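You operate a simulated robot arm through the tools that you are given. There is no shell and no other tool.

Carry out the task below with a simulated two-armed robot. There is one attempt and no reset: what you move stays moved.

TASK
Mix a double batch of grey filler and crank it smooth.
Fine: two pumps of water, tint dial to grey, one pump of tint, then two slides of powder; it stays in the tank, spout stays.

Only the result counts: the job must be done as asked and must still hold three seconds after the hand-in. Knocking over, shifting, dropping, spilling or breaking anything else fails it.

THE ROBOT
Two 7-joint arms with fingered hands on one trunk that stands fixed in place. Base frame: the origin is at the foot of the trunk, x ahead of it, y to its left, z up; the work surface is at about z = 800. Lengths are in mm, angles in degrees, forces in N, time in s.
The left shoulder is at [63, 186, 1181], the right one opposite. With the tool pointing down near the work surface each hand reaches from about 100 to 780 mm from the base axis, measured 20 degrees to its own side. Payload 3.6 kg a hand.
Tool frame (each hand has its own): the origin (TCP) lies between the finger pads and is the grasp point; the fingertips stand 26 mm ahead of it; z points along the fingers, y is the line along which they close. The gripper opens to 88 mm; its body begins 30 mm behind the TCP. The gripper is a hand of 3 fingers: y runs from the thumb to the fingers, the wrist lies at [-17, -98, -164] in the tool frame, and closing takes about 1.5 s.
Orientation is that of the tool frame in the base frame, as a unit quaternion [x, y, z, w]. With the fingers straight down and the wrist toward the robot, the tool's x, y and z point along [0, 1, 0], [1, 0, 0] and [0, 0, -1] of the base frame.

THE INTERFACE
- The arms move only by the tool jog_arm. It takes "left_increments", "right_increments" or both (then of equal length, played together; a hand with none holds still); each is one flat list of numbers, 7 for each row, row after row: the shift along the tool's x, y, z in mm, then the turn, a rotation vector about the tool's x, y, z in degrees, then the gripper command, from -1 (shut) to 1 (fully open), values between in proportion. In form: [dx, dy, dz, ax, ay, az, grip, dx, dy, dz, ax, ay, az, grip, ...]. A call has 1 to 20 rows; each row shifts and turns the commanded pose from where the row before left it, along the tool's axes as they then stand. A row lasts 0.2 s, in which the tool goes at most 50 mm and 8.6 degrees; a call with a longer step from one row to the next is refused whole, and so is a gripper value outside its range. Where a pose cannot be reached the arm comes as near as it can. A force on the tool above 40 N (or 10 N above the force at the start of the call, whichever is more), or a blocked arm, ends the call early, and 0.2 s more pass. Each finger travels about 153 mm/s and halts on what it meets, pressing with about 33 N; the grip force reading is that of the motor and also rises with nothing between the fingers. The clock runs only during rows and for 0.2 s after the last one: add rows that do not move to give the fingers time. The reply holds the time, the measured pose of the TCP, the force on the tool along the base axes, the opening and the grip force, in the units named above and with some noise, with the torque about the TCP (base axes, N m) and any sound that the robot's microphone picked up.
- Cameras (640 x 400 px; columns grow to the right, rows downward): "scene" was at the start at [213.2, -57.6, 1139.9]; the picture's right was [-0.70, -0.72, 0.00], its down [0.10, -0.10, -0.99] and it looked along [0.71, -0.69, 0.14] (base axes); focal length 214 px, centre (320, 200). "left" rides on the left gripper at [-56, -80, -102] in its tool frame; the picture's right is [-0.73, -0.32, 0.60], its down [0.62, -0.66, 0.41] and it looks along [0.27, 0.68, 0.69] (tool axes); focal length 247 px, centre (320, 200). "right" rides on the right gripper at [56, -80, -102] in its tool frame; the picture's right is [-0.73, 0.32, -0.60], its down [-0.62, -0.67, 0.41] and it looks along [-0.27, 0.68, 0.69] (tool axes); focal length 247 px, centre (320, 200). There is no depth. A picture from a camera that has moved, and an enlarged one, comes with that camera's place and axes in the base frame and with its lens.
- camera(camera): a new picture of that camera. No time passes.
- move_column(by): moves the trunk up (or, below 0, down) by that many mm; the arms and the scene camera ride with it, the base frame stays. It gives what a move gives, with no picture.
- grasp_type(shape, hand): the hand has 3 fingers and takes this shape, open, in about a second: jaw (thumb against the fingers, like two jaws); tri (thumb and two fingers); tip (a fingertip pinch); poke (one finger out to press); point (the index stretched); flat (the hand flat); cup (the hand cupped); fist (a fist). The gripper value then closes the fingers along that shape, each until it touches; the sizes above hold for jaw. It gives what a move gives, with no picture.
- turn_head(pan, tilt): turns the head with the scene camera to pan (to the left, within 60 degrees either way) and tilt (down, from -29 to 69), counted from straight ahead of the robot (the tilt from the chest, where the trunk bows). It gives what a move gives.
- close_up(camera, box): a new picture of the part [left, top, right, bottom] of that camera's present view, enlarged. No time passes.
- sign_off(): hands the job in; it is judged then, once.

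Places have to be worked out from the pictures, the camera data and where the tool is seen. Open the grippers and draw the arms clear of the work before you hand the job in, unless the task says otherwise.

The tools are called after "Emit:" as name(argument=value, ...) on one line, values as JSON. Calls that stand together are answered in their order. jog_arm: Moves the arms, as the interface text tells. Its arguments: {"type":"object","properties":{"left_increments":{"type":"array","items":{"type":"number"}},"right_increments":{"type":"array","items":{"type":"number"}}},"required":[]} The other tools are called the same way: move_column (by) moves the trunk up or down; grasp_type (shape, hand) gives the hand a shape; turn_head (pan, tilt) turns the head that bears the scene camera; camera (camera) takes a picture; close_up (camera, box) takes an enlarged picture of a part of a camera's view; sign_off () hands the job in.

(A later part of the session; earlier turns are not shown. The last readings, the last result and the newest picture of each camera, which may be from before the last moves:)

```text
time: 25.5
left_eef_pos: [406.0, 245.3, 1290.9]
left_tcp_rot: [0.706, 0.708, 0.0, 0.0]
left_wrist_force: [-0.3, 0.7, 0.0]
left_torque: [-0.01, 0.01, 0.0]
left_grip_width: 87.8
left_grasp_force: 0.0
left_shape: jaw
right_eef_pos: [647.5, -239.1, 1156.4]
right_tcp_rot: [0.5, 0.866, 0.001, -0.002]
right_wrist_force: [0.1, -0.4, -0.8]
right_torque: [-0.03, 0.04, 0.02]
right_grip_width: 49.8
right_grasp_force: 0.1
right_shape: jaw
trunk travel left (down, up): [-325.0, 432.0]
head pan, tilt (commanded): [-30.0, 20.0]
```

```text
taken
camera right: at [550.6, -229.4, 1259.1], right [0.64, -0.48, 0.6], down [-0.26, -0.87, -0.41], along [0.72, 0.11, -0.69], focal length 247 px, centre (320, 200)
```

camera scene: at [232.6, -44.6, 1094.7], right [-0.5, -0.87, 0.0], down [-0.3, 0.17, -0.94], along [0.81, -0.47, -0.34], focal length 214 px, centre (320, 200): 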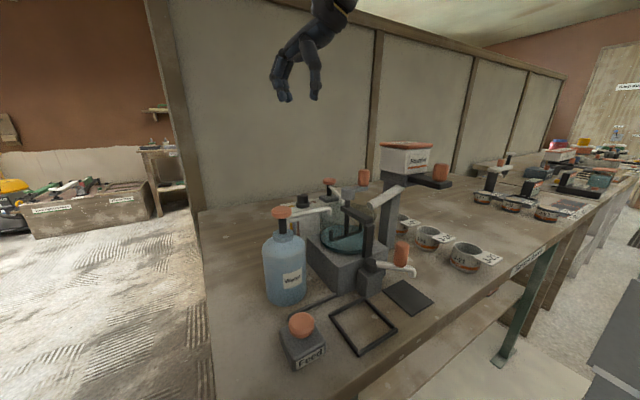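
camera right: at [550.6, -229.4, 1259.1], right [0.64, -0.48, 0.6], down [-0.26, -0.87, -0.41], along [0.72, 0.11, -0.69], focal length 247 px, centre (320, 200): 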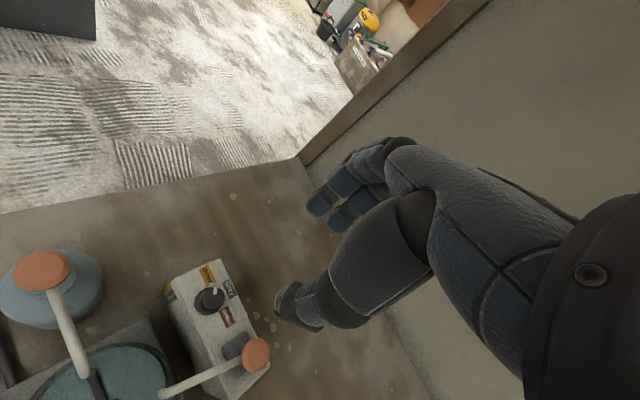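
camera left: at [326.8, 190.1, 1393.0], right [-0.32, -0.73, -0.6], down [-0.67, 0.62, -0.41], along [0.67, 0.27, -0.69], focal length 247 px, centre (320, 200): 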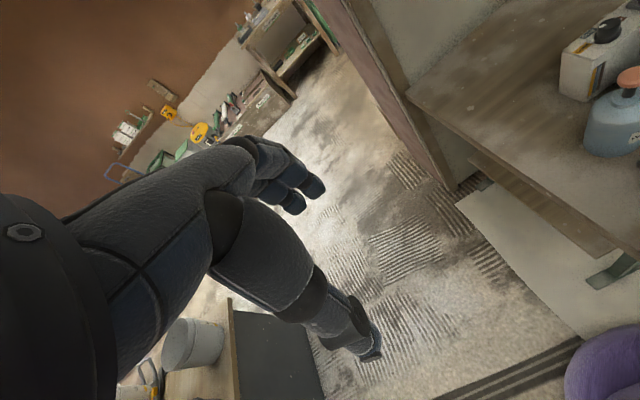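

The right camera now sees the dial clearly, with nothing near the hand. I zoom for a precise centre.

Emit:
close_up(camera="right", box=[160, 255, 280, 375])

Emit:
close_up(camera="scene", box=[260, 150, 420, 250])

```text
3.33 times, centred on (220, 315) of right
camera zoom: at [550.6, -229.4, 1259.1], right [0.64, -0.48, 0.6], down [-0.26, -0.87, -0.41], along [0.72, 0.11, -0.69], focal length 823 px, centre (653, -183)
```

zoom: 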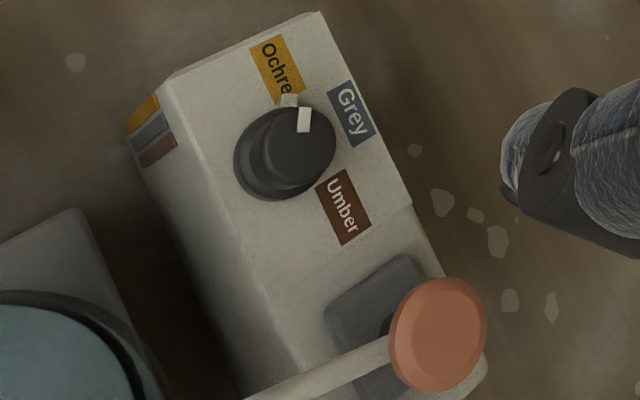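

```text
4.00 times, centred on (340, 200) of scene
camera zoom: at [232.6, -44.6, 1094.7], right [-0.5, -0.87, 0.0], down [-0.3, 0.17, -0.94], along [0.81, -0.47, -0.34], focal length 858 px, centre (240, 200)
```

zoom: 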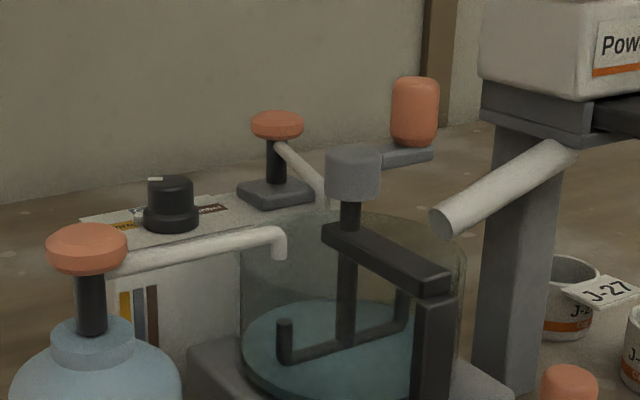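

The dial centre is confirmed at (648,-239,940), with the pointer at about 57° and Grey at 0°. I descend to just above it.

Emit:
jog_arm(right_increments=[0, 0, 35, 0, 0, 0, 0.14, 0, 0, 35, 0, 0, 0, 0.14, 0, 0, 35, 0, 0, 0, 0.14, 0, 0, 35, 0, 0, 0, 0.14, 0, 0, 30, 0, 0, 0, 0.14, 0, 0, 0, 0, 0, 0, 0.14])

Emit:
camera(camera="scene")

Emit:
close_up(camera="scene", box=[240, 110, 400, 210])

Emit:
camera(camera="right")

```text
time: 26.9
left_eef_pos: [405.1, 247.1, 1292.5]
left_tcp_rot: [0.707, 0.708, 0.0, 0.001]
left_wrist_force: [-0.4, 0.3, 0.5]
left_torque: [0.01, -0.02, -0.02]
left_grip_width: 87.8
left_grasp_force: 0.1
left_shape: jaw
right_eef_pos: [647.8, -238.4, 987.6]
right_tcp_rot: [0.5, 0.866, 0.002, -0.002]
right_wrist_force: [-1.3, -0.2, -0.7]
right_torque: [0.01, 0.0, 0.0]
right_grip_width: 49.9
right_grasp_force: 0.0
right_shape: jaw
trunk travel left (down, up): [-325.0, 432.0]
head pan, tilt (commanded): [-30.0, 20.0]
```

```text
taken
camera scene: at [232.4, -44.7, 1094.8], right [-0.5, -0.87, 0.0], down [-0.3, 0.17, -0.94], along [0.81, -0.47, -0.34], focal length 214 px, centre (320, 200)
```

scene: 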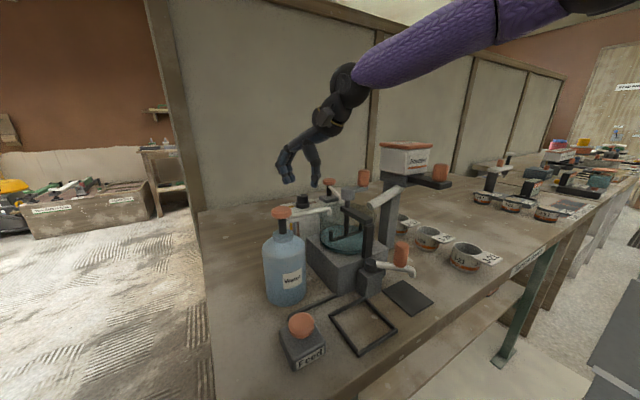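

```text
4.00 times, centred on (320, 160) of scene
camera zoom: at [232.4, -44.7, 1094.8], right [-0.5, -0.87, 0.0], down [-0.3, 0.17, -0.94], along [0.81, -0.47, -0.34], focal length 858 px, centre (320, 360)
```

zoom: 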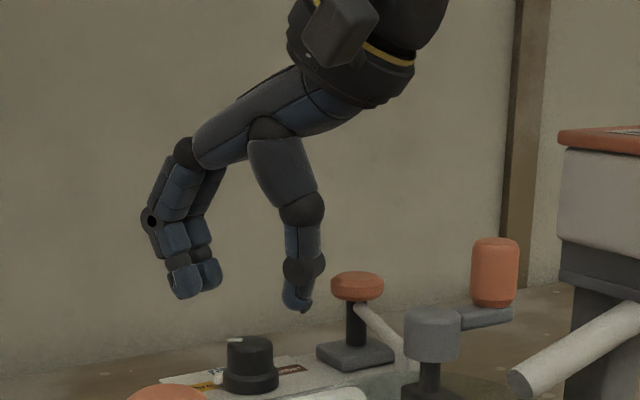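

```text
taken
camera right: at [550.3, -228.9, 1091.0], right [0.64, -0.48, 0.6], down [-0.26, -0.87, -0.41], along [0.72, 0.11, -0.69], focal length 247 px, centre (320, 200)
```

right: 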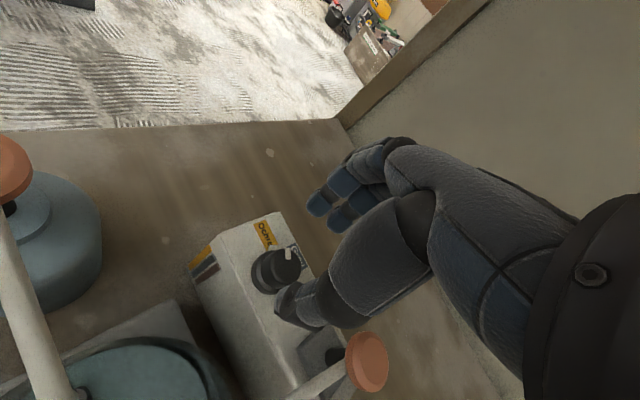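

Thumb and fingers straddle the dial with nothing else in the way. I lower 38 mm and then close on the dial.

Emit:
jog_arm(right_increments=[0, 0, 15, 0, 0, 0, 0.14, 0, 0, 15, 0, 0, 0, 0.14, 0, 0, 8, 0, 0, 0, 0.14, 0, 0, 0, 0, 0, 0, 0.14])

Emit:
close_up(camera="scene", box=[240, 130, 400, 230])

Emit:
close_up(camera="right", box=[200, 150, 400, 350])

```text
time: 27.9
left_eef_pos: [406.0, 246.3, 1291.0]
left_tcp_rot: [0.706, 0.708, -0.001, 0.0]
left_wrist_force: [-0.1, 0.1, -0.4]
left_torque: [0.0, -0.05, 0.04]
left_grip_width: 87.8
left_grasp_force: 0.1
left_shape: jaw
right_eef_pos: [643.5, -239.0, 952.1]
right_tcp_rot: [0.5, 0.866, 0.002, -0.001]
right_wrist_force: [-1.0, 0.8, -0.3]
right_torque: [0.01, 0.01, 0.0]
right_grip_width: 49.8
right_grasp_force: 0.0
right_shape: jaw
right hand out of reach, approached as far as the arm can: row 3
trunk travel left (down, up): [-325.0, 432.0]
head pan, tilt (commanded): [-30.0, 20.0]
```

```text
4.00 times, centred on (320, 180) of scene
camera zoom: at [232.6, -44.6, 1094.7], right [-0.5, -0.87, 0.0], down [-0.3, 0.17, -0.94], along [0.81, -0.47, -0.34], focal length 858 px, centre (320, 280)
```

zoom: 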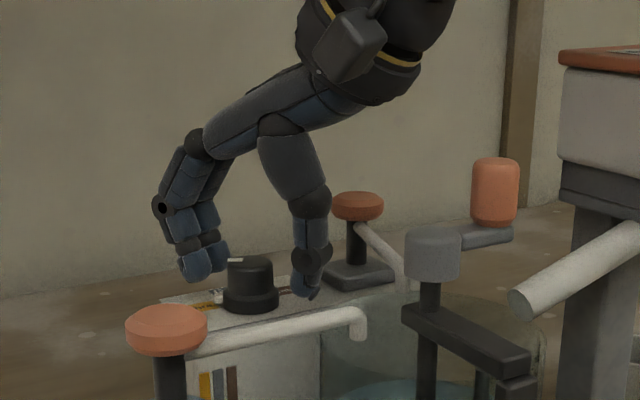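

```text
2.00 times, centred on (300, 250) of right
camera zoom: at [545.7, -230.8, 1054.3], right [0.64, -0.48, 0.6], down [-0.26, -0.87, -0.41], along [0.72, 0.11, -0.69], focal length 494 px, centre (360, 100)
```

zoom: 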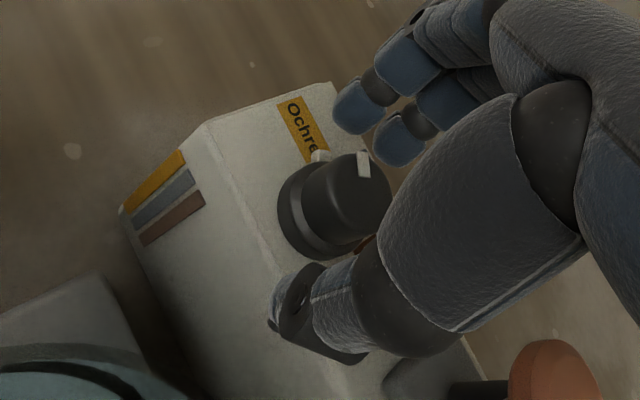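

The arm falls about 4 mm short at this trunk height. I lift off, lower the trunk by 80 mm to gain reach, and come back.

Emit:
jog_arm(right_increments=[0, 0, -40, 0, 0, 0, 0.14, 0, 0, -40, 0, 0, 0, 0.14, 0, 0, -40, 0, 0, 0, 0.14, 0, 0, -20, 0, 0, 0, 0.14])

Emit:
move_column(by=-80)

Emit:
camera(camera="scene")

```text
time: 28.9
left_eef_pos: [405.4, 246.8, 1291.8]
left_tcp_rot: [0.706, 0.708, -0.001, 0.0]
left_wrist_force: [0.4, -0.5, -1.1]
left_torque: [-0.01, 0.0, 0.0]
left_grip_width: 87.3
left_grasp_force: 0.0
left_shape: jaw
right_eef_pos: [644.7, -241.0, 1090.4]
right_tcp_rot: [0.5, 0.866, 0.001, -0.002]
right_wrist_force: [-0.6, -0.3, -0.6]
right_torque: [0.01, 0.01, -0.02]
right_grip_width: 50.3
right_grasp_force: 0.1
right_shape: jaw
trunk travel left (down, up): [-325.0, 432.0]
head pan, tilt (commanded): [-30.0, 20.0]
```

```text
time: 30.1
left_eef_pos: [404.5, 246.8, 1211.9]
left_tcp_rot: [0.706, 0.708, 0.001, 0.0]
left_wrist_force: [-0.5, 0.2, -0.1]
left_torque: [0.0, 0.0, -0.01]
left_grip_width: 87.5
left_grasp_force: 0.0
left_shape: jaw
right_eef_pos: [643.1, -242.2, 1011.6]
right_tcp_rot: [0.5, 0.866, 0.002, -0.001]
right_wrist_force: [0.3, 0.3, 0.4]
right_torque: [0.01, -0.03, 0.0]
right_grip_width: 49.8
right_grasp_force: 0.1
right_shape: jaw
trunk travel left (down, up): [-245.0, 512.0]
head pan, tilt (commanded): [-30.0, 20.0]
```

```text
taken
camera scene: at [245.5, -44.7, 1008.0], right [-0.5, -0.87, 0.0], down [-0.3, 0.17, -0.94], along [0.81, -0.47, -0.34], focal length 214 px, centre (320, 200)
```

scene: 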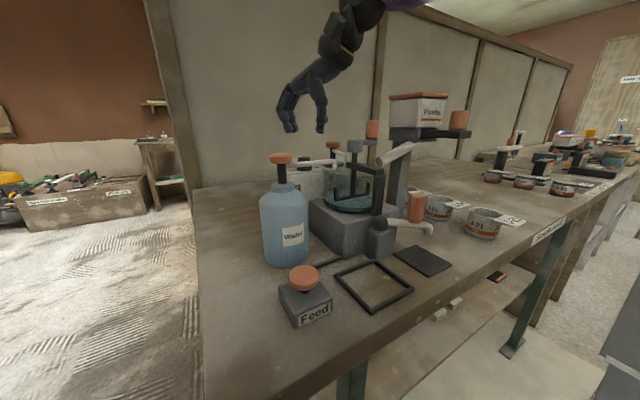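

Now I correct 6 mm toward the fingers and descend to TCP z ≈ 948 around the dial.

Emit:
jog_arm(right_increments=[0, 5.8, 15, 0, 0, 0, 0.14, 0, 0, 18, 0, 0, 0, 0.14, 0, 0, 15, 0, 0, 0, 0.14, 0, 0, 12, 0, 0, 0, 0.14, 0, 0, 3, 0, 0, 0, 0.14, 0, 0, 0, 0, 0, 0, 0.14])

Emit:
close_up(camera="scene", box=[240, 100, 400, 200])

Emit:
close_up(camera="right", box=[200, 150, 400, 350])

```text
time: 31.5
left_eef_pos: [406.1, 246.3, 1211.6]
left_tcp_rot: [0.707, 0.707, 0.0, 0.0]
left_wrist_force: [-0.2, 0.2, 0.2]
left_torque: [0.01, 0.0, -0.03]
left_grip_width: 87.7
left_grasp_force: 0.1
left_shape: jaw
right_eef_pos: [648.7, -239.9, 947.8]
right_tcp_rot: [0.5, 0.866, 0.001, -0.002]
right_wrist_force: [-0.3, 0.5, 0.1]
right_torque: [0.05, -0.01, 0.0]
right_grip_width: 50.0
right_grasp_force: 0.0
right_shape: jaw
trunk travel left (down, up): [-245.0, 512.0]
head pan, tilt (commanded): [-30.0, 20.0]
```

```text
4.00 times, centred on (320, 150) of scene
camera zoom: at [246.0, -44.7, 1007.7], right [-0.5, -0.87, 0.0], down [-0.3, 0.17, -0.94], along [0.81, -0.47, -0.34], focal length 858 px, centre (320, 400)
```

zoom: 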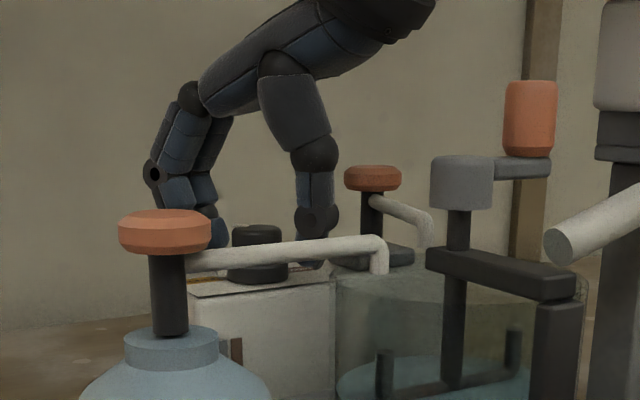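

```text
2.00 times, centred on (300, 250) of right
camera zoom: at [551.4, -229.2, 1050.5], right [0.64, -0.48, 0.6], down [-0.26, -0.87, -0.41], along [0.72, 0.11, -0.69], focal length 494 px, centre (360, 100)
```

zoom: 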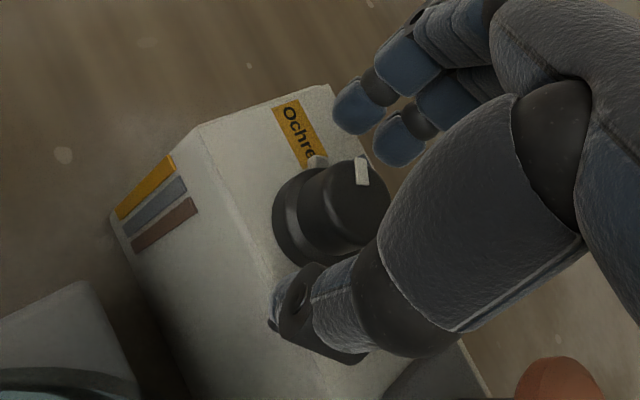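

I check the alignment of the dial between the fingers more closely before gripping.

Emit:
close_up(camera="right", box=[260, 200, 360, 300])

Emit:
close_up(camera="scene", box=[270, 140, 350, 190])

```text
4.00 times, centred on (310, 250) of right
camera zoom: at [551.4, -229.2, 1050.5], right [0.64, -0.48, 0.6], down [-0.26, -0.87, -0.41], along [0.72, 0.11, -0.69], focal length 988 px, centre (360, 0)
```

zoom: 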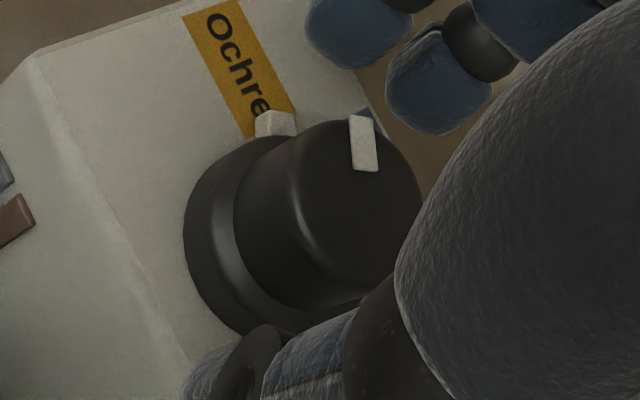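

```text
8.00 times, centred on (310, 165) of scene
camera zoom: at [246.0, -44.7, 1007.7], right [-0.5, -0.87, 0.0], down [-0.3, 0.17, -0.94], along [0.81, -0.47, -0.34], focal length 1716 px, centre (400, 480)
```

zoom: 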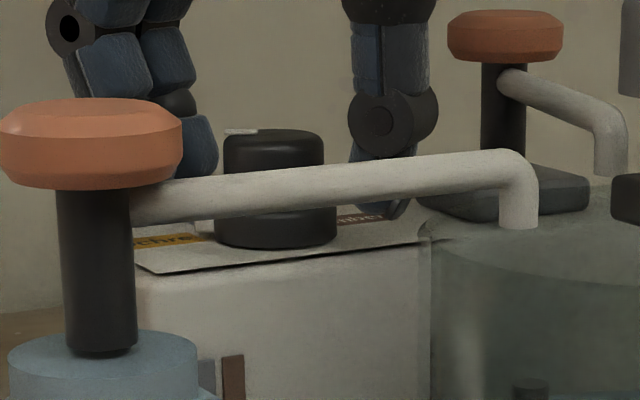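

The dial is centred between the fingers. I close the hand on it.

Emit:
jog_arm(right_increments=[0, 0, 0, 0, 0, 0, -0.2, 0, 0, 0, 0, 0, 0, -0.5, 0, 0, 0, 0, 0, 0, -1, 0, 0, 0, 0, 0, 0, -1, 0, 0, 0, 0, 0, 0, -1])

Emit:
close_up(camera="right", box=[240, 180, 400, 340])

Emit:
close_up(camera="scene", box=[270, 140, 350, 190])

```text
time: 32.7
left_eef_pos: [405.2, 245.5, 1211.6]
left_tcp_rot: [0.707, 0.707, 0.0, 0.0]
left_wrist_force: [-0.2, -0.6, 1.1]
left_torque: [0.0, -0.02, 0.0]
left_grip_width: 87.9
left_grasp_force: 0.0
left_shape: jaw
right_eef_pos: [649.6, -239.2, 947.5]
right_tcp_rot: [0.5, 0.866, 0.0, -0.001]
right_wrist_force: [-0.9, -2.3, -1.4]
right_torque: [0.01, 0.0, 0.03]
right_grip_width: 18.6
right_grasp_force: 33.3
right_shape: jaw
trunk travel left (down, up): [-245.0, 512.0]
head pan, tilt (commanded): [-30.0, 20.0]
```

```text
2.50 times, centred on (320, 260) of right
camera zoom: at [551.4, -229.7, 1050.5], right [0.64, -0.48, 0.6], down [-0.26, -0.87, -0.41], along [0.72, 0.11, -0.69], focal length 617 px, centre (320, 50)
```

zoom: 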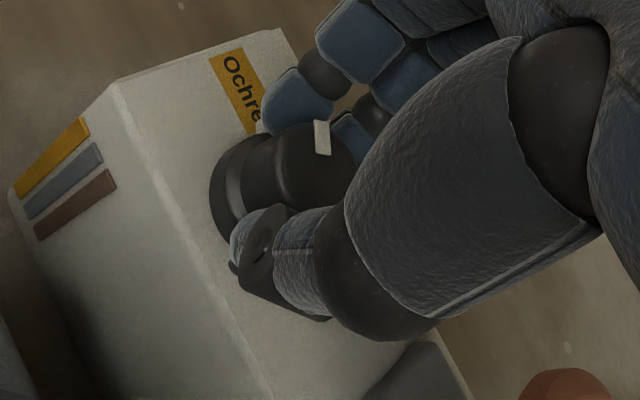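

```text
8.00 times, centred on (310, 165) of scene
camera zoom: at [246.0, -44.8, 1007.6], right [-0.5, -0.87, 0.0], down [-0.3, 0.17, -0.94], along [0.81, -0.47, -0.34], focal length 1716 px, centre (400, 480)
```

zoom: 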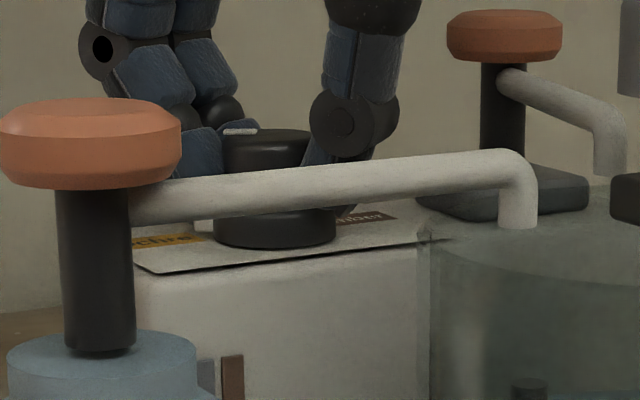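

The grip is firm on the dial. I turn clockwise (tool +z) by 28° first and check.

Emit:
jog_arm(right_increments=[0, 0, 0, 0, 0, 5, -1, 0, 0, 0, 0, 0, 6, -1, 0, 0, 0, 0, 0, 6, -1, 0, 0, 0, 0, 0, 6, -1, 0, 0, 0, 0, 0, 5, -1, 0, 0, 0, 0, 0, 0, -1])

Emit:
close_up(camera="right", box=[240, 180, 400, 340])

Emit:
close_up(camera="scene", box=[270, 140, 350, 190])

```text
time: 34.1
left_eef_pos: [405.6, 245.5, 1211.7]
left_tcp_rot: [0.706, 0.708, 0.0, -0.001]
left_wrist_force: [0.4, 0.8, 0.0]
left_torque: [0.0, 0.0, 0.0]
left_grip_width: 87.8
left_grasp_force: 0.0
left_shape: jaw
right_eef_pos: [648.7, -239.6, 948.5]
right_tcp_rot: [0.695, 0.719, 0.0, 0.0]
right_wrist_force: [3.1, -5.8, -1.5]
right_torque: [-0.13, -0.11, 0.01]
right_grip_width: 19.0
right_grasp_force: 32.8
right_shape: jaw
trunk travel left (down, up): [-245.0, 512.0]
head pan, tilt (commanded): [-30.0, 20.0]
```

```text
2.50 times, centred on (320, 260) of right
camera zoom: at [567.2, -185.2, 1050.7], right [0.34, -0.73, 0.6], down [-0.64, -0.64, -0.41], along [0.68, -0.24, -0.69], focal length 617 px, centre (320, 50)
```

zoom: 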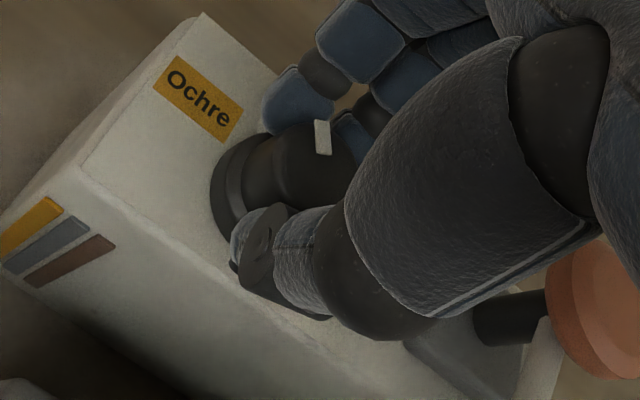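

```text
8.00 times, centred on (310, 165) of scene
camera zoom: at [246.5, -45.4, 1007.5], right [-0.5, -0.87, 0.0], down [-0.3, 0.17, -0.94], along [0.81, -0.47, -0.34], focal length 1716 px, centre (400, 480)
```

zoom: 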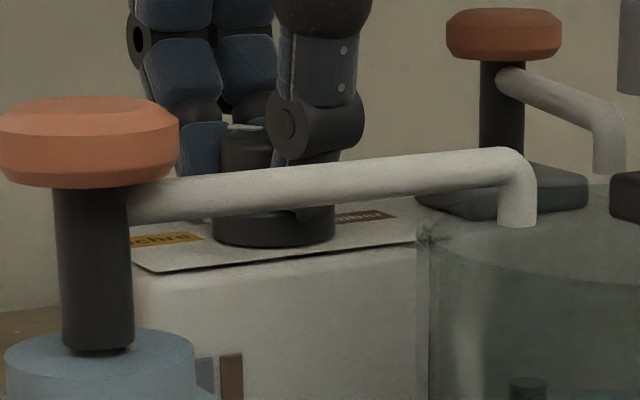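

The stripe stayed fixed in the hand view, so the dial turned 28° with the hand. I turn the remaining ~29° toward Grey.

Emit:
jog_arm(right_increments=[0, 0, 0, 0, 0, 6, -1, 0, 0, 0, 0, 0, 6, -1, 0, 0, 0, 0, 0, 6, -1, 0, 0, 0, 0, 0, 6, -1, 0, 0, 0, 0, 0, 6, -1, 0, 0, 0, 0, 0, 0, -1])

Emit:
close_up(camera="right", box=[240, 180, 400, 340])

Emit:
camera(camera="scene")

```text
time: 35.5
left_eef_pos: [406.0, 244.9, 1211.1]
left_tcp_rot: [0.707, 0.708, 0.0, -0.002]
left_wrist_force: [0.9, -0.4, 0.0]
left_torque: [-0.03, -0.03, -0.03]
left_grip_width: 87.7
left_grasp_force: 0.0
left_shape: jaw
right_eef_pos: [648.6, -239.7, 948.3]
right_tcp_rot: [0.858, 0.514, 0.001, -0.002]
right_wrist_force: [2.1, -10.3, 0.1]
right_torque: [-0.24, -0.13, -0.01]
right_grip_width: 18.8
right_grasp_force: 32.9
right_shape: jaw
trunk travel left (down, up): [-245.0, 512.0]
head pan, tilt (commanded): [-30.0, 20.0]
```

```text
2.50 times, centred on (320, 260) of right
camera zoom: at [604.7, -151.8, 1050.7], right [-0.07, -0.8, 0.6], down [-0.88, -0.23, -0.41], along [0.47, -0.55, -0.69], focal length 617 px, centre (320, 50)
```

zoom: 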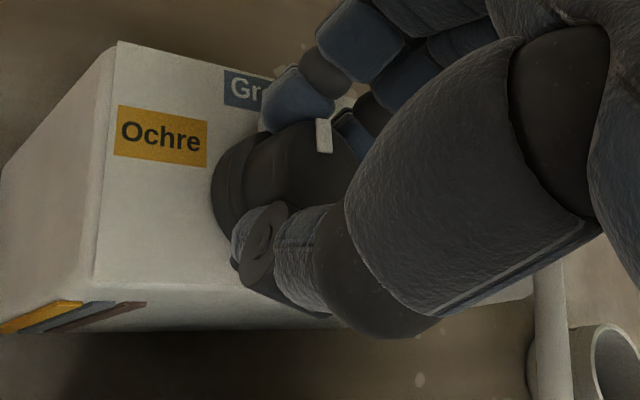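

```text
taken
camera scene: at [246.3, -45.7, 1007.6], right [-0.5, -0.87, 0.0], down [-0.3, 0.17, -0.94], along [0.81, -0.47, -0.34], focal length 214 px, centre (320, 200)
```

scene: 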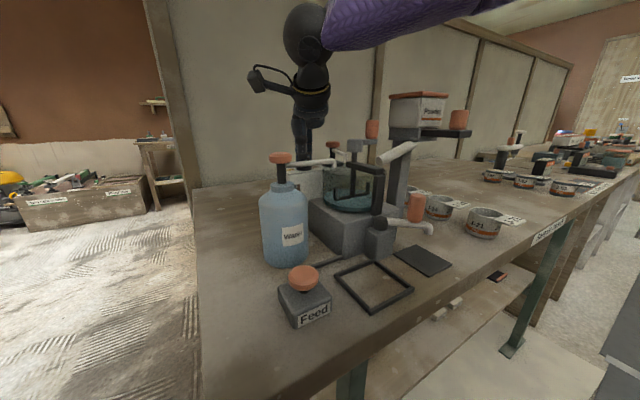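

The hand has turned 58° in total. I open the fingers, lift straight up and inspect the pointer.

Emit:
jog_arm(right_increments=[0, 0, 0, 0, 0, 0, -0.2, 0, 0, 0, 0, 0, 0, 0.1, 0, 0, 0, 0, 0, 0, 0.14, 0, 0, 0, 0, 0, 0, 0.14, 0, 0, -20, 0, 0, 0, 0.14, 0, 0, -40, 0, 0, 0, 0.14, 0, 0, -40, 0, 0, 0, 0.14, 0, 0, 0, 0, 0, 0, 0.14])

Emit:
camera(camera="right")

Emit:
close_up(camera="right", box=[180, 200, 340, 360])

```text
time: 37.3
left_eef_pos: [405.7, 246.7, 1210.6]
left_tcp_rot: [0.706, 0.708, -0.001, -0.001]
left_wrist_force: [0.1, 0.1, 0.5]
left_torque: [-0.02, 0.01, 0.02]
left_grip_width: 87.7
left_grasp_force: 0.1
left_shape: jaw
right_eef_pos: [647.3, -236.0, 1047.3]
right_tcp_rot: [0.857, 0.515, 0.0, -0.002]
right_wrist_force: [-0.6, -0.7, 0.6]
right_torque: [0.01, 0.01, -0.04]
right_grip_width: 49.9
right_grasp_force: 0.0
right_shape: jaw
trunk travel left (down, up): [-245.0, 512.0]
head pan, tilt (commanded): [-30.0, 20.0]
```

```text
taken
camera right: at [603.8, -148.2, 1150.5], right [-0.06, -0.8, 0.6], down [-0.88, -0.24, -0.41], along [0.47, -0.55, -0.69], focal length 247 px, centre (320, 200)
```

right: 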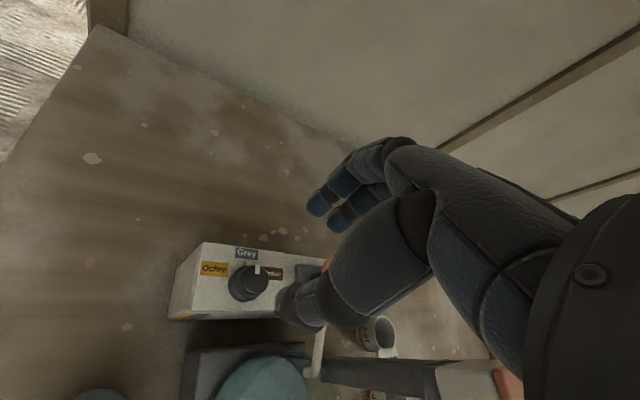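

```text
2.50 times, centred on (260, 280) of right
camera zoom: at [603.8, -148.2, 1150.5], right [-0.06, -0.8, 0.6], down [-0.88, -0.24, -0.41], along [0.47, -0.55, -0.69], focal length 617 px, centre (470, 0)
```

zoom: 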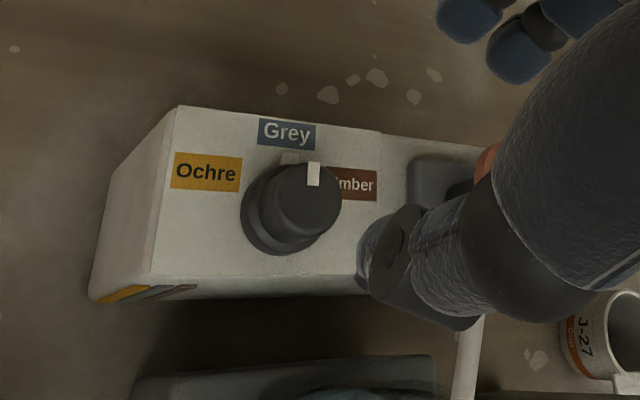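

The pointer is now squarely at Grey. Next is the tint pump, whose top refines to about (652,-312,964): I lift, close the fingers, straighten the yaw and move above it.

Emit:
jog_arm(right_increments=[0, 0, -35, 0, 0, 0, 0.14, 0, 0, 0, 0, 0, -7, -0.2, 0, 0, 0, 0, 0, -7, -1, 0, 0, 0, 0, 0, -7, -1, 0, 0, 0, 0, 0, -7, -1, -25, 2, 0, 0, 0, 0, -1, -25, 2, 0, 0, 0, 0, -1, -26, 1, 0, 0, 0, 0, -1, 0, 0, 0, 0, 0, 0, -1])

Emit:
camera(camera="scene")

Emit:
camera(camera="right")

```text
time: 39.3
left_eef_pos: [405.3, 246.4, 1211.6]
left_tcp_rot: [0.707, 0.707, 0.0, -0.001]
left_wrist_force: [0.1, -0.5, -0.2]
left_torque: [-0.03, 0.04, 0.0]
left_grip_width: 87.8
left_grasp_force: 0.1
left_shape: jaw
right_eef_pos: [654.1, -314.1, 1083.4]
right_tcp_rot: [0.707, 0.707, 0.001, -0.002]
right_wrist_force: [0.2, -0.1, 0.2]
right_torque: [0.0, 0.02, 0.01]
right_grip_width: 0.3
right_grasp_force: 33.1
right_shape: jaw
trunk travel left (down, up): [-245.0, 512.0]
head pan, tilt (commanded): [-30.0, 20.0]
```

```text
taken
camera scene: at [246.1, -44.5, 1007.7], right [-0.5, -0.87, 0.0], down [-0.3, 0.17, -0.94], along [0.81, -0.47, -0.34], focal length 214 px, centre (320, 200)
```

scene: 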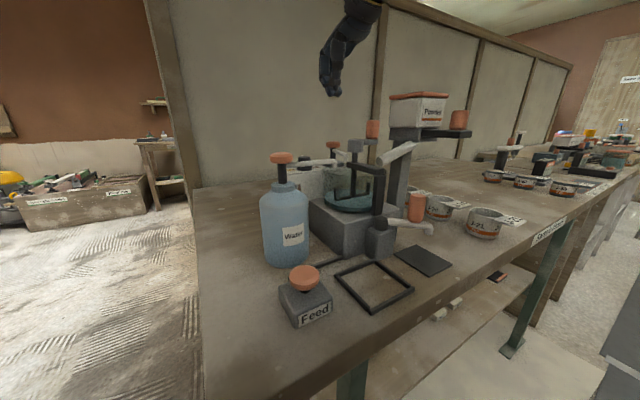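

```text
taken
camera right: at [573.5, -257.8, 1184.7], right [0.32, -0.74, 0.6], down [-0.66, -0.62, -0.41], along [0.68, -0.26, -0.69], focal length 247 px, centre (320, 200)
```

right: 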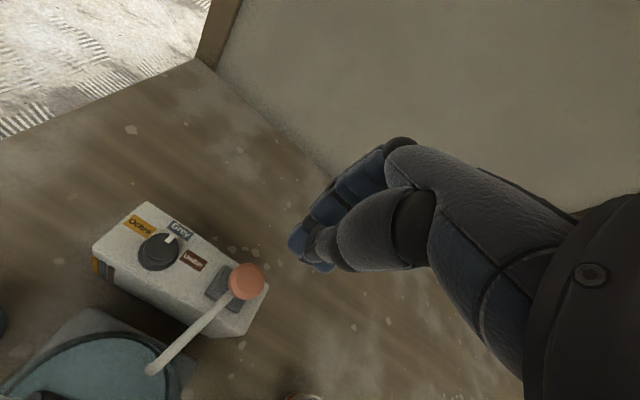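

The tint button appears at about (654,-312). I descend to just above it with a 2 mm correction.

Emit:
jog_arm(right_increments=[2, -0.5, 30, 0, 0, 0, -1, 0, 0, 30, 0, 0, 0, -1, 0, 0, 17, 0, 0, 0, -1, 0, 0, 0, 0, 0, 0, -1])

Emit:
close_up(camera="scene", box=[280, 70, 440, 170])

Emit:
camera(camera="right")

Emit:
camera(camera="scene")

```text
time: 40.3
left_eef_pos: [405.4, 246.5, 1211.8]
left_tcp_rot: [0.707, 0.707, 0.0, 0.0]
left_wrist_force: [-0.2, 0.3, -0.3]
left_torque: [-0.01, 0.01, 0.02]
left_grip_width: 87.9
left_grasp_force: 0.0
left_shape: jaw
right_eef_pos: [653.2, -314.5, 1006.8]
right_tcp_rot: [0.707, 0.708, 0.001, -0.001]
right_wrist_force: [-0.5, -0.6, -0.2]
right_torque: [-0.02, -0.04, 0.0]
right_grip_width: 0.0
right_grasp_force: 32.8
right_shape: jaw
trunk travel left (down, up): [-245.0, 512.0]
head pan, tilt (commanded): [-30.0, 20.0]
```

```text
4.00 times, centred on (360, 120) of scene
camera zoom: at [246.0, -44.7, 1007.7], right [-0.5, -0.87, 0.0], down [-0.3, 0.17, -0.94], along [0.81, -0.47, -0.34], focal length 858 px, centre (160, 520)
```

zoom: 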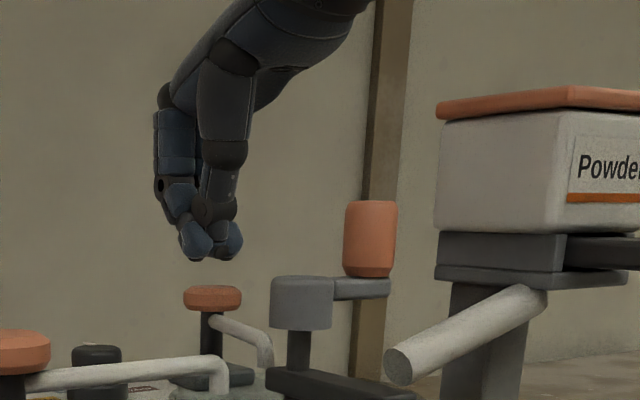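

```text
taken
camera right: at [572.4, -256.3, 1109.7], right [0.32, -0.74, 0.6], down [-0.66, -0.62, -0.41], along [0.68, -0.26, -0.69], focal length 247 px, centre (320, 200)
```

right: 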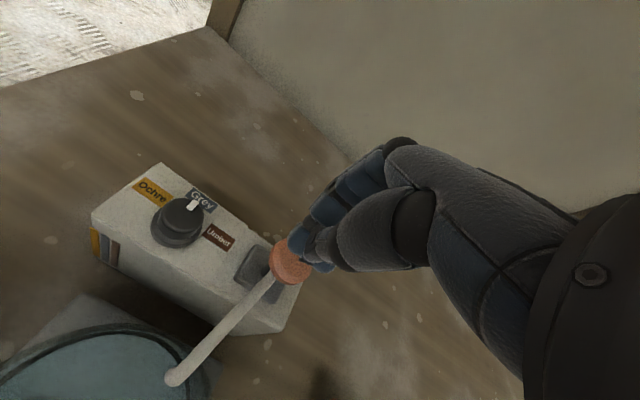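

```text
taken
camera scene: at [246.0, -44.7, 1007.7], right [-0.5, -0.87, 0.0], down [-0.3, 0.17, -0.94], along [0.81, -0.47, -0.34], focal length 214 px, centre (320, 200)
```

scene: 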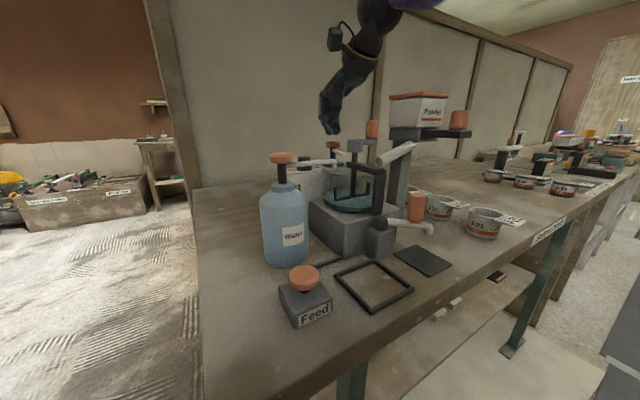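

The fingertips are centred over the tint button. I do one press: 25 mm down in small steps, then hold.

Emit:
jog_arm(right_increments=[1.5, 0, 10, 0, 0, 0, -1, 0, 0, 6, 0, 0, 0, -1, 0, 0, 4, 0, 0, 0, -1, 0, 0, 3, 0, 0, 0, -1, 0, 0, 2, 0, 0, 0, -1, 0, 0, 0, 0, 0, 0, -1])

Emit:
close_up(camera="scene", box=[280, 130, 440, 230])

Emit:
close_up(camera="right", box=[80, 240, 340, 400])

```text
time: 41.7
left_eef_pos: [405.7, 247.3, 1212.0]
left_tcp_rot: [0.707, 0.707, 0.0, 0.0]
left_wrist_force: [-0.7, -1.4, 0.0]
left_torque: [0.01, 0.0, 0.0]
left_grip_width: 87.6
left_grasp_force: 0.0
left_shape: jaw
right_eef_pos: [653.1, -310.3, 980.8]
right_tcp_rot: [0.707, 0.708, 0.002, -0.001]
right_wrist_force: [2.5, -1.4, 8.3]
right_torque: [-0.08, -0.07, 0.0]
right_grip_width: 0.0
right_grasp_force: 33.3
right_shape: jaw
trunk travel left (down, up): [-245.0, 512.0]
head pan, tilt (commanded): [-30.0, 20.0]
```

```text
4.00 times, centred on (360, 180) of scene
camera zoom: at [245.7, -44.5, 1007.8], right [-0.5, -0.87, 0.0], down [-0.3, 0.17, -0.94], along [0.81, -0.47, -0.34], focal length 858 px, centre (160, 280)
```

zoom: 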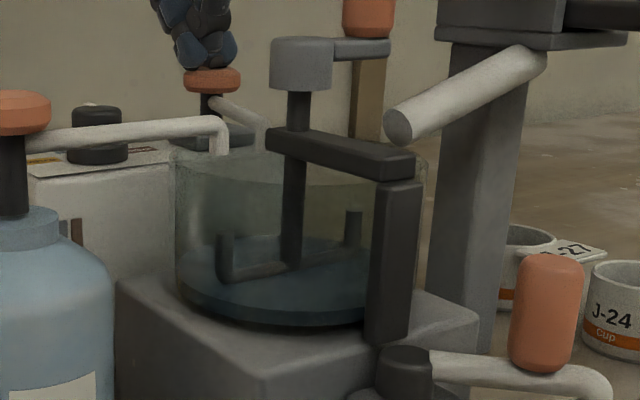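

```text
2.46 times, centred on (210, 320) of right
camera zoom: at [572.7, -253.8, 1084.1], right [0.32, -0.74, 0.6], down [-0.66, -0.62, -0.41], along [0.68, -0.27, -0.69], focal length 608 px, centre (591, -95)
```

zoom: 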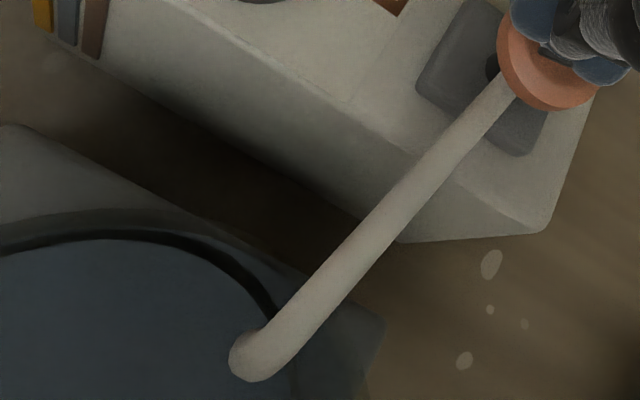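

The liquid has turned slate grey, so one pump of grey tint is in. I lift straight off and confirm that the button returns.

Emit:
jog_arm(right_increments=[0, 0, -10, 0, 0, 0, -1, 0, 0, -25, 0, 0, 0, -1, 0, 0, -40, 0, 0, 0, -1, 0, 0, -40, 0, 0, 0, -1, 0, 0, -40, 0, 0, 0, -1, 0, 0, 0, 0, 0, 0, -1])

Emit:
close_up(camera="scene", box=[280, 80, 480, 230])

Emit:
camera(camera="right")

```text
time: 43.1
left_eef_pos: [406.3, 245.8, 1210.5]
left_tcp_rot: [0.707, 0.708, -0.001, 0.0]
left_wrist_force: [-0.4, -0.6, 0.2]
left_torque: [0.02, -0.03, 0.03]
left_grip_width: 87.5
left_grasp_force: 0.0
left_shape: jaw
right_eef_pos: [652.4, -309.8, 1134.4]
right_tcp_rot: [0.707, 0.707, 0.001, -0.002]
right_wrist_force: [-0.5, 0.1, 0.0]
right_torque: [-0.02, 0.02, -0.04]
right_grip_width: 0.0
right_grasp_force: 32.8
right_shape: jaw
trunk travel left (down, up): [-245.0, 512.0]
head pan, tilt (commanded): [-30.0, 20.0]
```

```text
2.67 times, centred on (380, 155) of scene
camera zoom: at [246.1, -44.8, 1007.6], right [-0.5, -0.87, 0.0], down [-0.3, 0.17, -0.94], along [0.81, -0.47, -0.34], focal length 572 px, centre (160, 320)
```

zoom: 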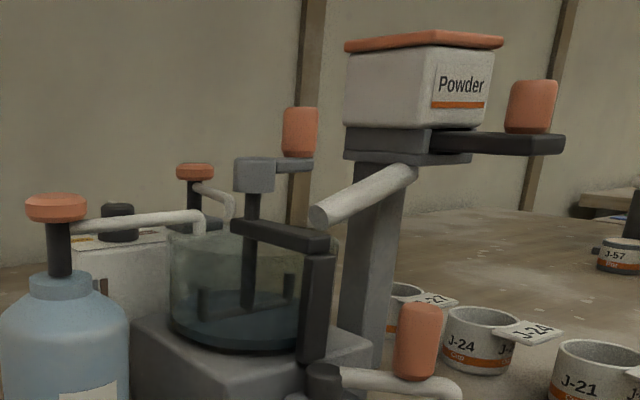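

```text
taken
camera right: at [572.6, -253.1, 1237.6], right [0.32, -0.74, 0.6], down [-0.67, -0.62, -0.41], along [0.67, -0.26, -0.69], focal length 247 px, centre (320, 200)
```

right: 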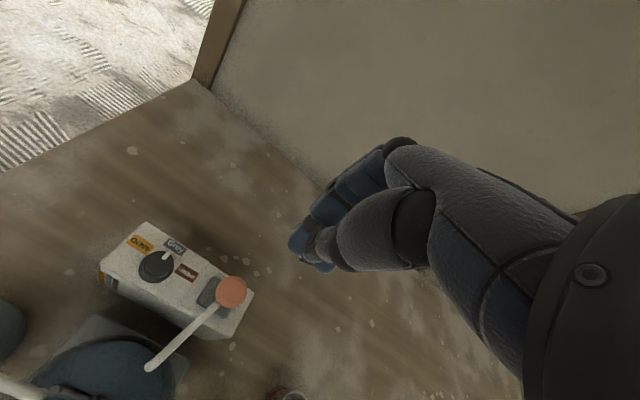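

The tint pump has returned and the tank is grey. Next is the powder slide, so I move the hand to a viewpoint and study the slide closely.

Emit:
jog_arm(right_increments=[0, -40, -20, 0, 0, 0, -1, 0, -45, -10, 0, 0, 0, -1, 0, -45, 0, 0, 0, 0, -1, 0, -45, 0, 0, 0, 0, -1, 0, -45, 0, 0, 0, 0, -1, 0, -40, 0, 0, 0, 0, -1, 0, 0, 0, 0, 0, 0, 1, 0, 0, 0, 0, 0, 0, 1, 0, 0, 0, 0, 0, 0, 1])

Emit:
turn_head(pan=-50, tilt=15)

Emit:
camera(camera="scene")

Emit:
camera(camera="right")

```text
time: 45.1
left_eef_pos: [405.8, 247.0, 1210.3]
left_tcp_rot: [0.706, 0.708, -0.001, 0.0]
left_wrist_force: [0.0, -0.3, -0.1]
left_torque: [0.0, 0.02, -0.01]
left_grip_width: 87.6
left_grasp_force: 0.0
left_shape: jaw
right_eef_pos: [391.6, -312.1, 1165.5]
right_tcp_rot: [0.707, 0.708, 0.001, -0.002]
right_wrist_force: [0.4, 0.1, -0.8]
right_torque: [0.03, -0.01, -0.02]
right_grip_width: 87.6
right_grasp_force: 0.1
right_shape: jaw
trunk travel left (down, up): [-245.0, 512.0]
head pan, tilt (commanded): [-30.0, 20.0]
```

```text
time: 45.9
left_eef_pos: [405.7, 246.5, 1211.9]
left_tcp_rot: [0.707, 0.708, 0.0, 0.0]
left_wrist_force: [0.6, 1.0, 0.2]
left_torque: [0.02, 0.0, 0.02]
left_grip_width: 87.7
left_grasp_force: 0.0
left_shape: jaw
right_eef_pos: [391.2, -312.0, 1166.0]
right_tcp_rot: [0.707, 0.707, 0.001, -0.001]
right_wrist_force: [-0.4, 0.0, 0.2]
right_torque: [0.0, -0.01, 0.01]
right_grip_width: 87.7
right_grasp_force: 0.0
right_shape: jaw
trunk travel left (down, up): [-245.0, 512.0]
head pan, tilt (commanded): [-50.0, 15.0]
```

```text
taken
camera scene: at [225.4, -69.6, 1015.8], right [-0.77, -0.64, 0.0], down [-0.17, 0.2, -0.97], along [0.62, -0.74, -0.26], focal length 214 px, centre (320, 200)
```

scene: 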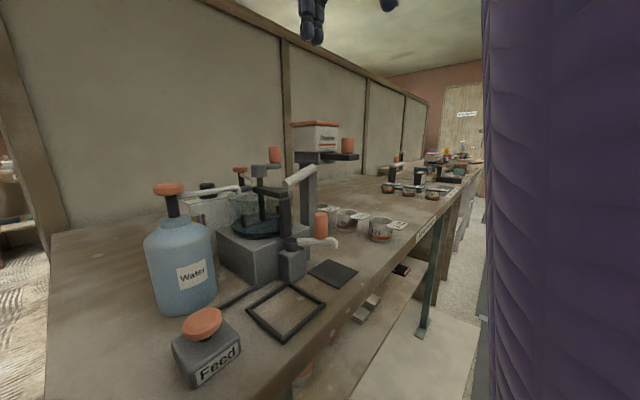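

```text
taken
camera right: at [311.5, -255.2, 1268.5], right [0.32, -0.74, 0.6], down [-0.67, -0.62, -0.41], along [0.67, -0.27, -0.69], focal length 247 px, centre (320, 200)
```

right: 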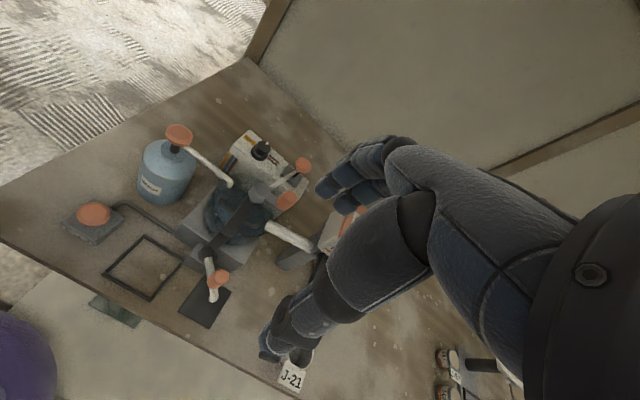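

Emit:
close_up(camera="scene", box=[270, 110, 370, 185])

Emit:
close_up(camera="scene", box=[210, 130, 370, 250])

```text
5.33 times, centred on (320, 148) of scene
camera zoom: at [225.4, -69.6, 1015.8], right [-0.77, -0.64, 0.0], down [-0.17, 0.2, -0.97], along [0.62, -0.74, -0.26], focal length 1144 px, centre (320, 480)
```

zoom: 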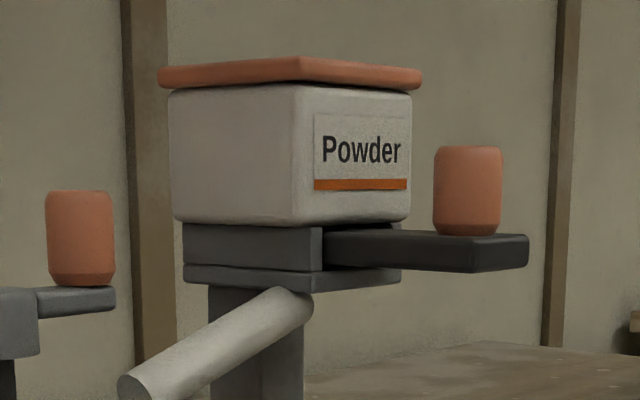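

```text
3.33 times, centred on (290, 190) of scene
camera zoom: at [225.4, -69.6, 1015.8], right [-0.77, -0.64, 0.0], down [-0.17, 0.2, -0.97], along [0.62, -0.74, -0.26], focal length 715 px, centre (420, 233)
```

zoom: 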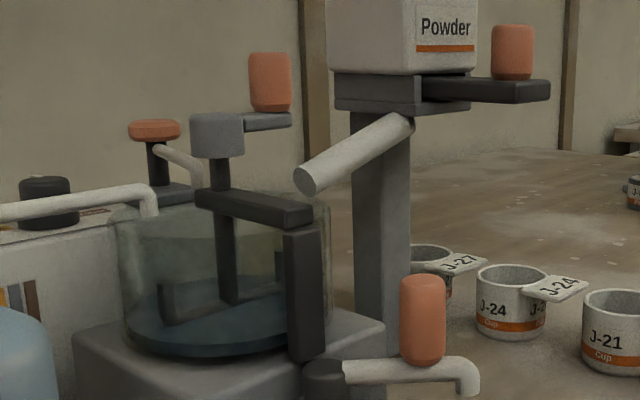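

The slide plate sticks out toward the robot (front end x≈437), with its knob at (452,-420), z 996–1024, and the box front at x≈501. To keep the fingers out of that gap I will grip the knob across y, so I go above it and yaw the hand −90°, checking reach up high.

Emit:
jog_arm(right_increments=[-36, 20, 0, 0, 0, 0, 0.2, -36, 20, 0, 0, 0, 0, 0.2, -36, 20, 0, 0, 0, 0, 0.2, 0, 0, 0, 0, 0, 8, 0.2, 0, 0, 0, 0, 0, 8, 0.2, 0, 0, 0, 0, 0, 8, 0.2, 0, 0, 0, 0, 0, 8, 0.2, 0, 0, 0, 0, 0, 8, 0.2, 0, 0, 0, 0, 0, 8, 0.2, 0, 0, 0, 0, 0, 8, 0.2, 0, 0, 0, 0, 0, 8, 0.2, 0, 0, 0, 0, 0, 8, 0.2, 0, 0, 0, 0, 0, 8, 0.2, 0, 0, 0, 0, 0, 8, 0.2, 0, 0, 0, 0, 0, 0, 0.2])

Emit:
camera(camera="scene")

Emit:
camera(camera="right")

```text
time: 49.1
left_eef_pos: [405.6, 246.9, 1211.2]
left_tcp_rot: [0.707, 0.708, 0.0, 0.0]
left_wrist_force: [-1.1, -0.4, 0.4]
left_torque: [0.04, 0.01, 0.01]
left_grip_width: 87.5
left_grasp_force: 0.1
left_shape: jaw
right_eef_pos: [452.7, -418.3, 1168.0]
right_tcp_rot: [1.0, 0.016, -0.001, -0.002]
right_wrist_force: [-0.6, -0.7, 0.7]
right_torque: [0.0, 0.02, -0.04]
right_grip_width: 53.2
right_grasp_force: 0.1
right_shape: jaw
trunk travel left (down, up): [-245.0, 512.0]
head pan, tilt (commanded): [-50.0, 15.0]
```

```text
taken
camera scene: at [225.2, -69.6, 1015.9], right [-0.77, -0.64, 0.0], down [-0.17, 0.2, -0.97], along [0.62, -0.74, -0.26], focal length 214 px, centre (320, 200)
```

scene: 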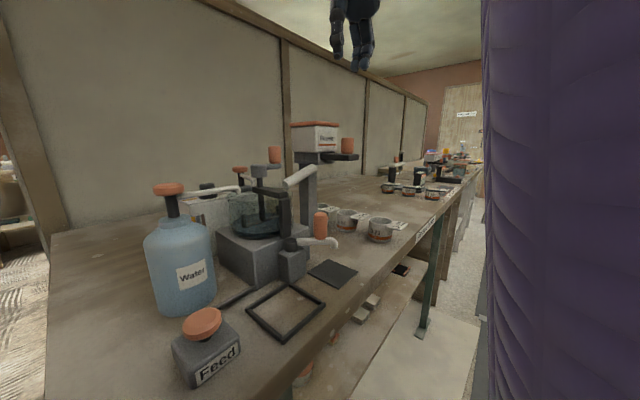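

```text
taken
camera right: at [506.4, -336.4, 1269.2], right [-0.72, -0.34, 0.6], down [-0.65, 0.65, -0.41], along [-0.25, -0.68, -0.69], focal length 247 px, centre (320, 200)
```

right: 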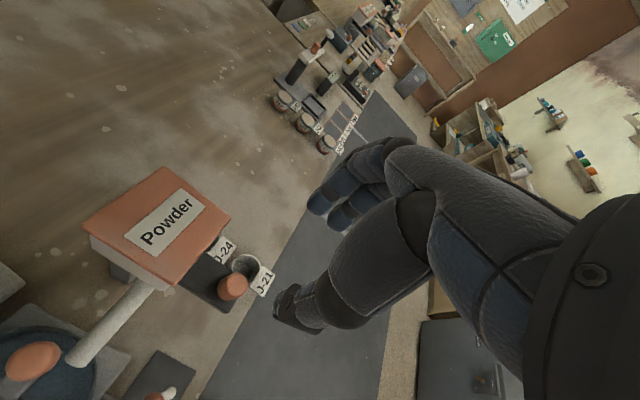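

Yaw −90° is reachable, and the lid's front edge is at x≈499 with the knob near (453,-417). I descend to just above the knob.

Emit:
jog_arm(right_increments=[0, 0, 35, 0, 0, 0, 0.2, 0, 0, 35, 0, 0, 0, 0.2, 0, 0, 30, 0, 0, 0, 0.2, 0, 0, 0, 0, 0, 0, 0.2])

Emit:
close_up(camera="scene", box=[270, 90, 430, 190])

Emit:
camera(camera="right")

```text
time: 50.1
left_eef_pos: [405.1, 246.6, 1210.5]
left_tcp_rot: [0.706, 0.708, 0.0, 0.0]
left_wrist_force: [0.0, -0.5, 0.2]
left_torque: [0.0, 0.0, -0.01]
left_grip_width: 87.4
left_grasp_force: 0.1
left_shape: jaw
right_eef_pos: [452.9, -419.0, 1065.2]
right_tcp_rot: [1.0, 0.017, 0.0, -0.002]
right_wrist_force: [-0.1, 0.7, 0.2]
right_torque: [0.04, -0.02, 0.0]
right_grip_width: 52.9
right_grasp_force: 0.1
right_shape: jaw
trunk travel left (down, up): [-245.0, 512.0]
head pan, tilt (commanded): [-50.0, 15.0]
```

```text
4.00 times, centred on (350, 140) of scene
camera zoom: at [225.2, -69.6, 1015.9], right [-0.77, -0.64, 0.0], down [-0.17, 0.2, -0.97], along [0.62, -0.74, -0.26], focal length 858 px, centre (200, 440)
```

zoom: 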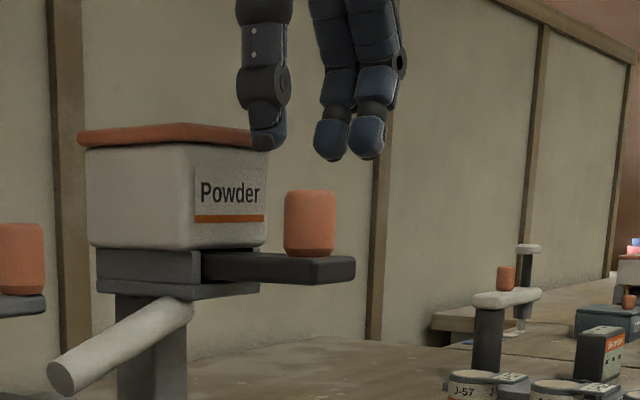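

```text
taken
camera right: at [505.8, -336.2, 1167.7], right [-0.72, -0.35, 0.6], down [-0.65, 0.64, -0.41], along [-0.24, -0.68, -0.69], focal length 247 px, centre (320, 200)
```

right: 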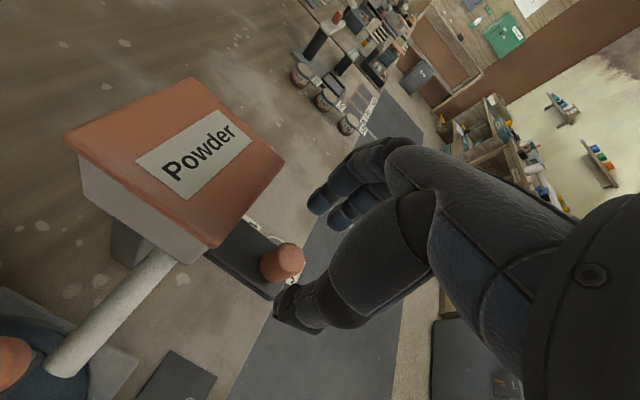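

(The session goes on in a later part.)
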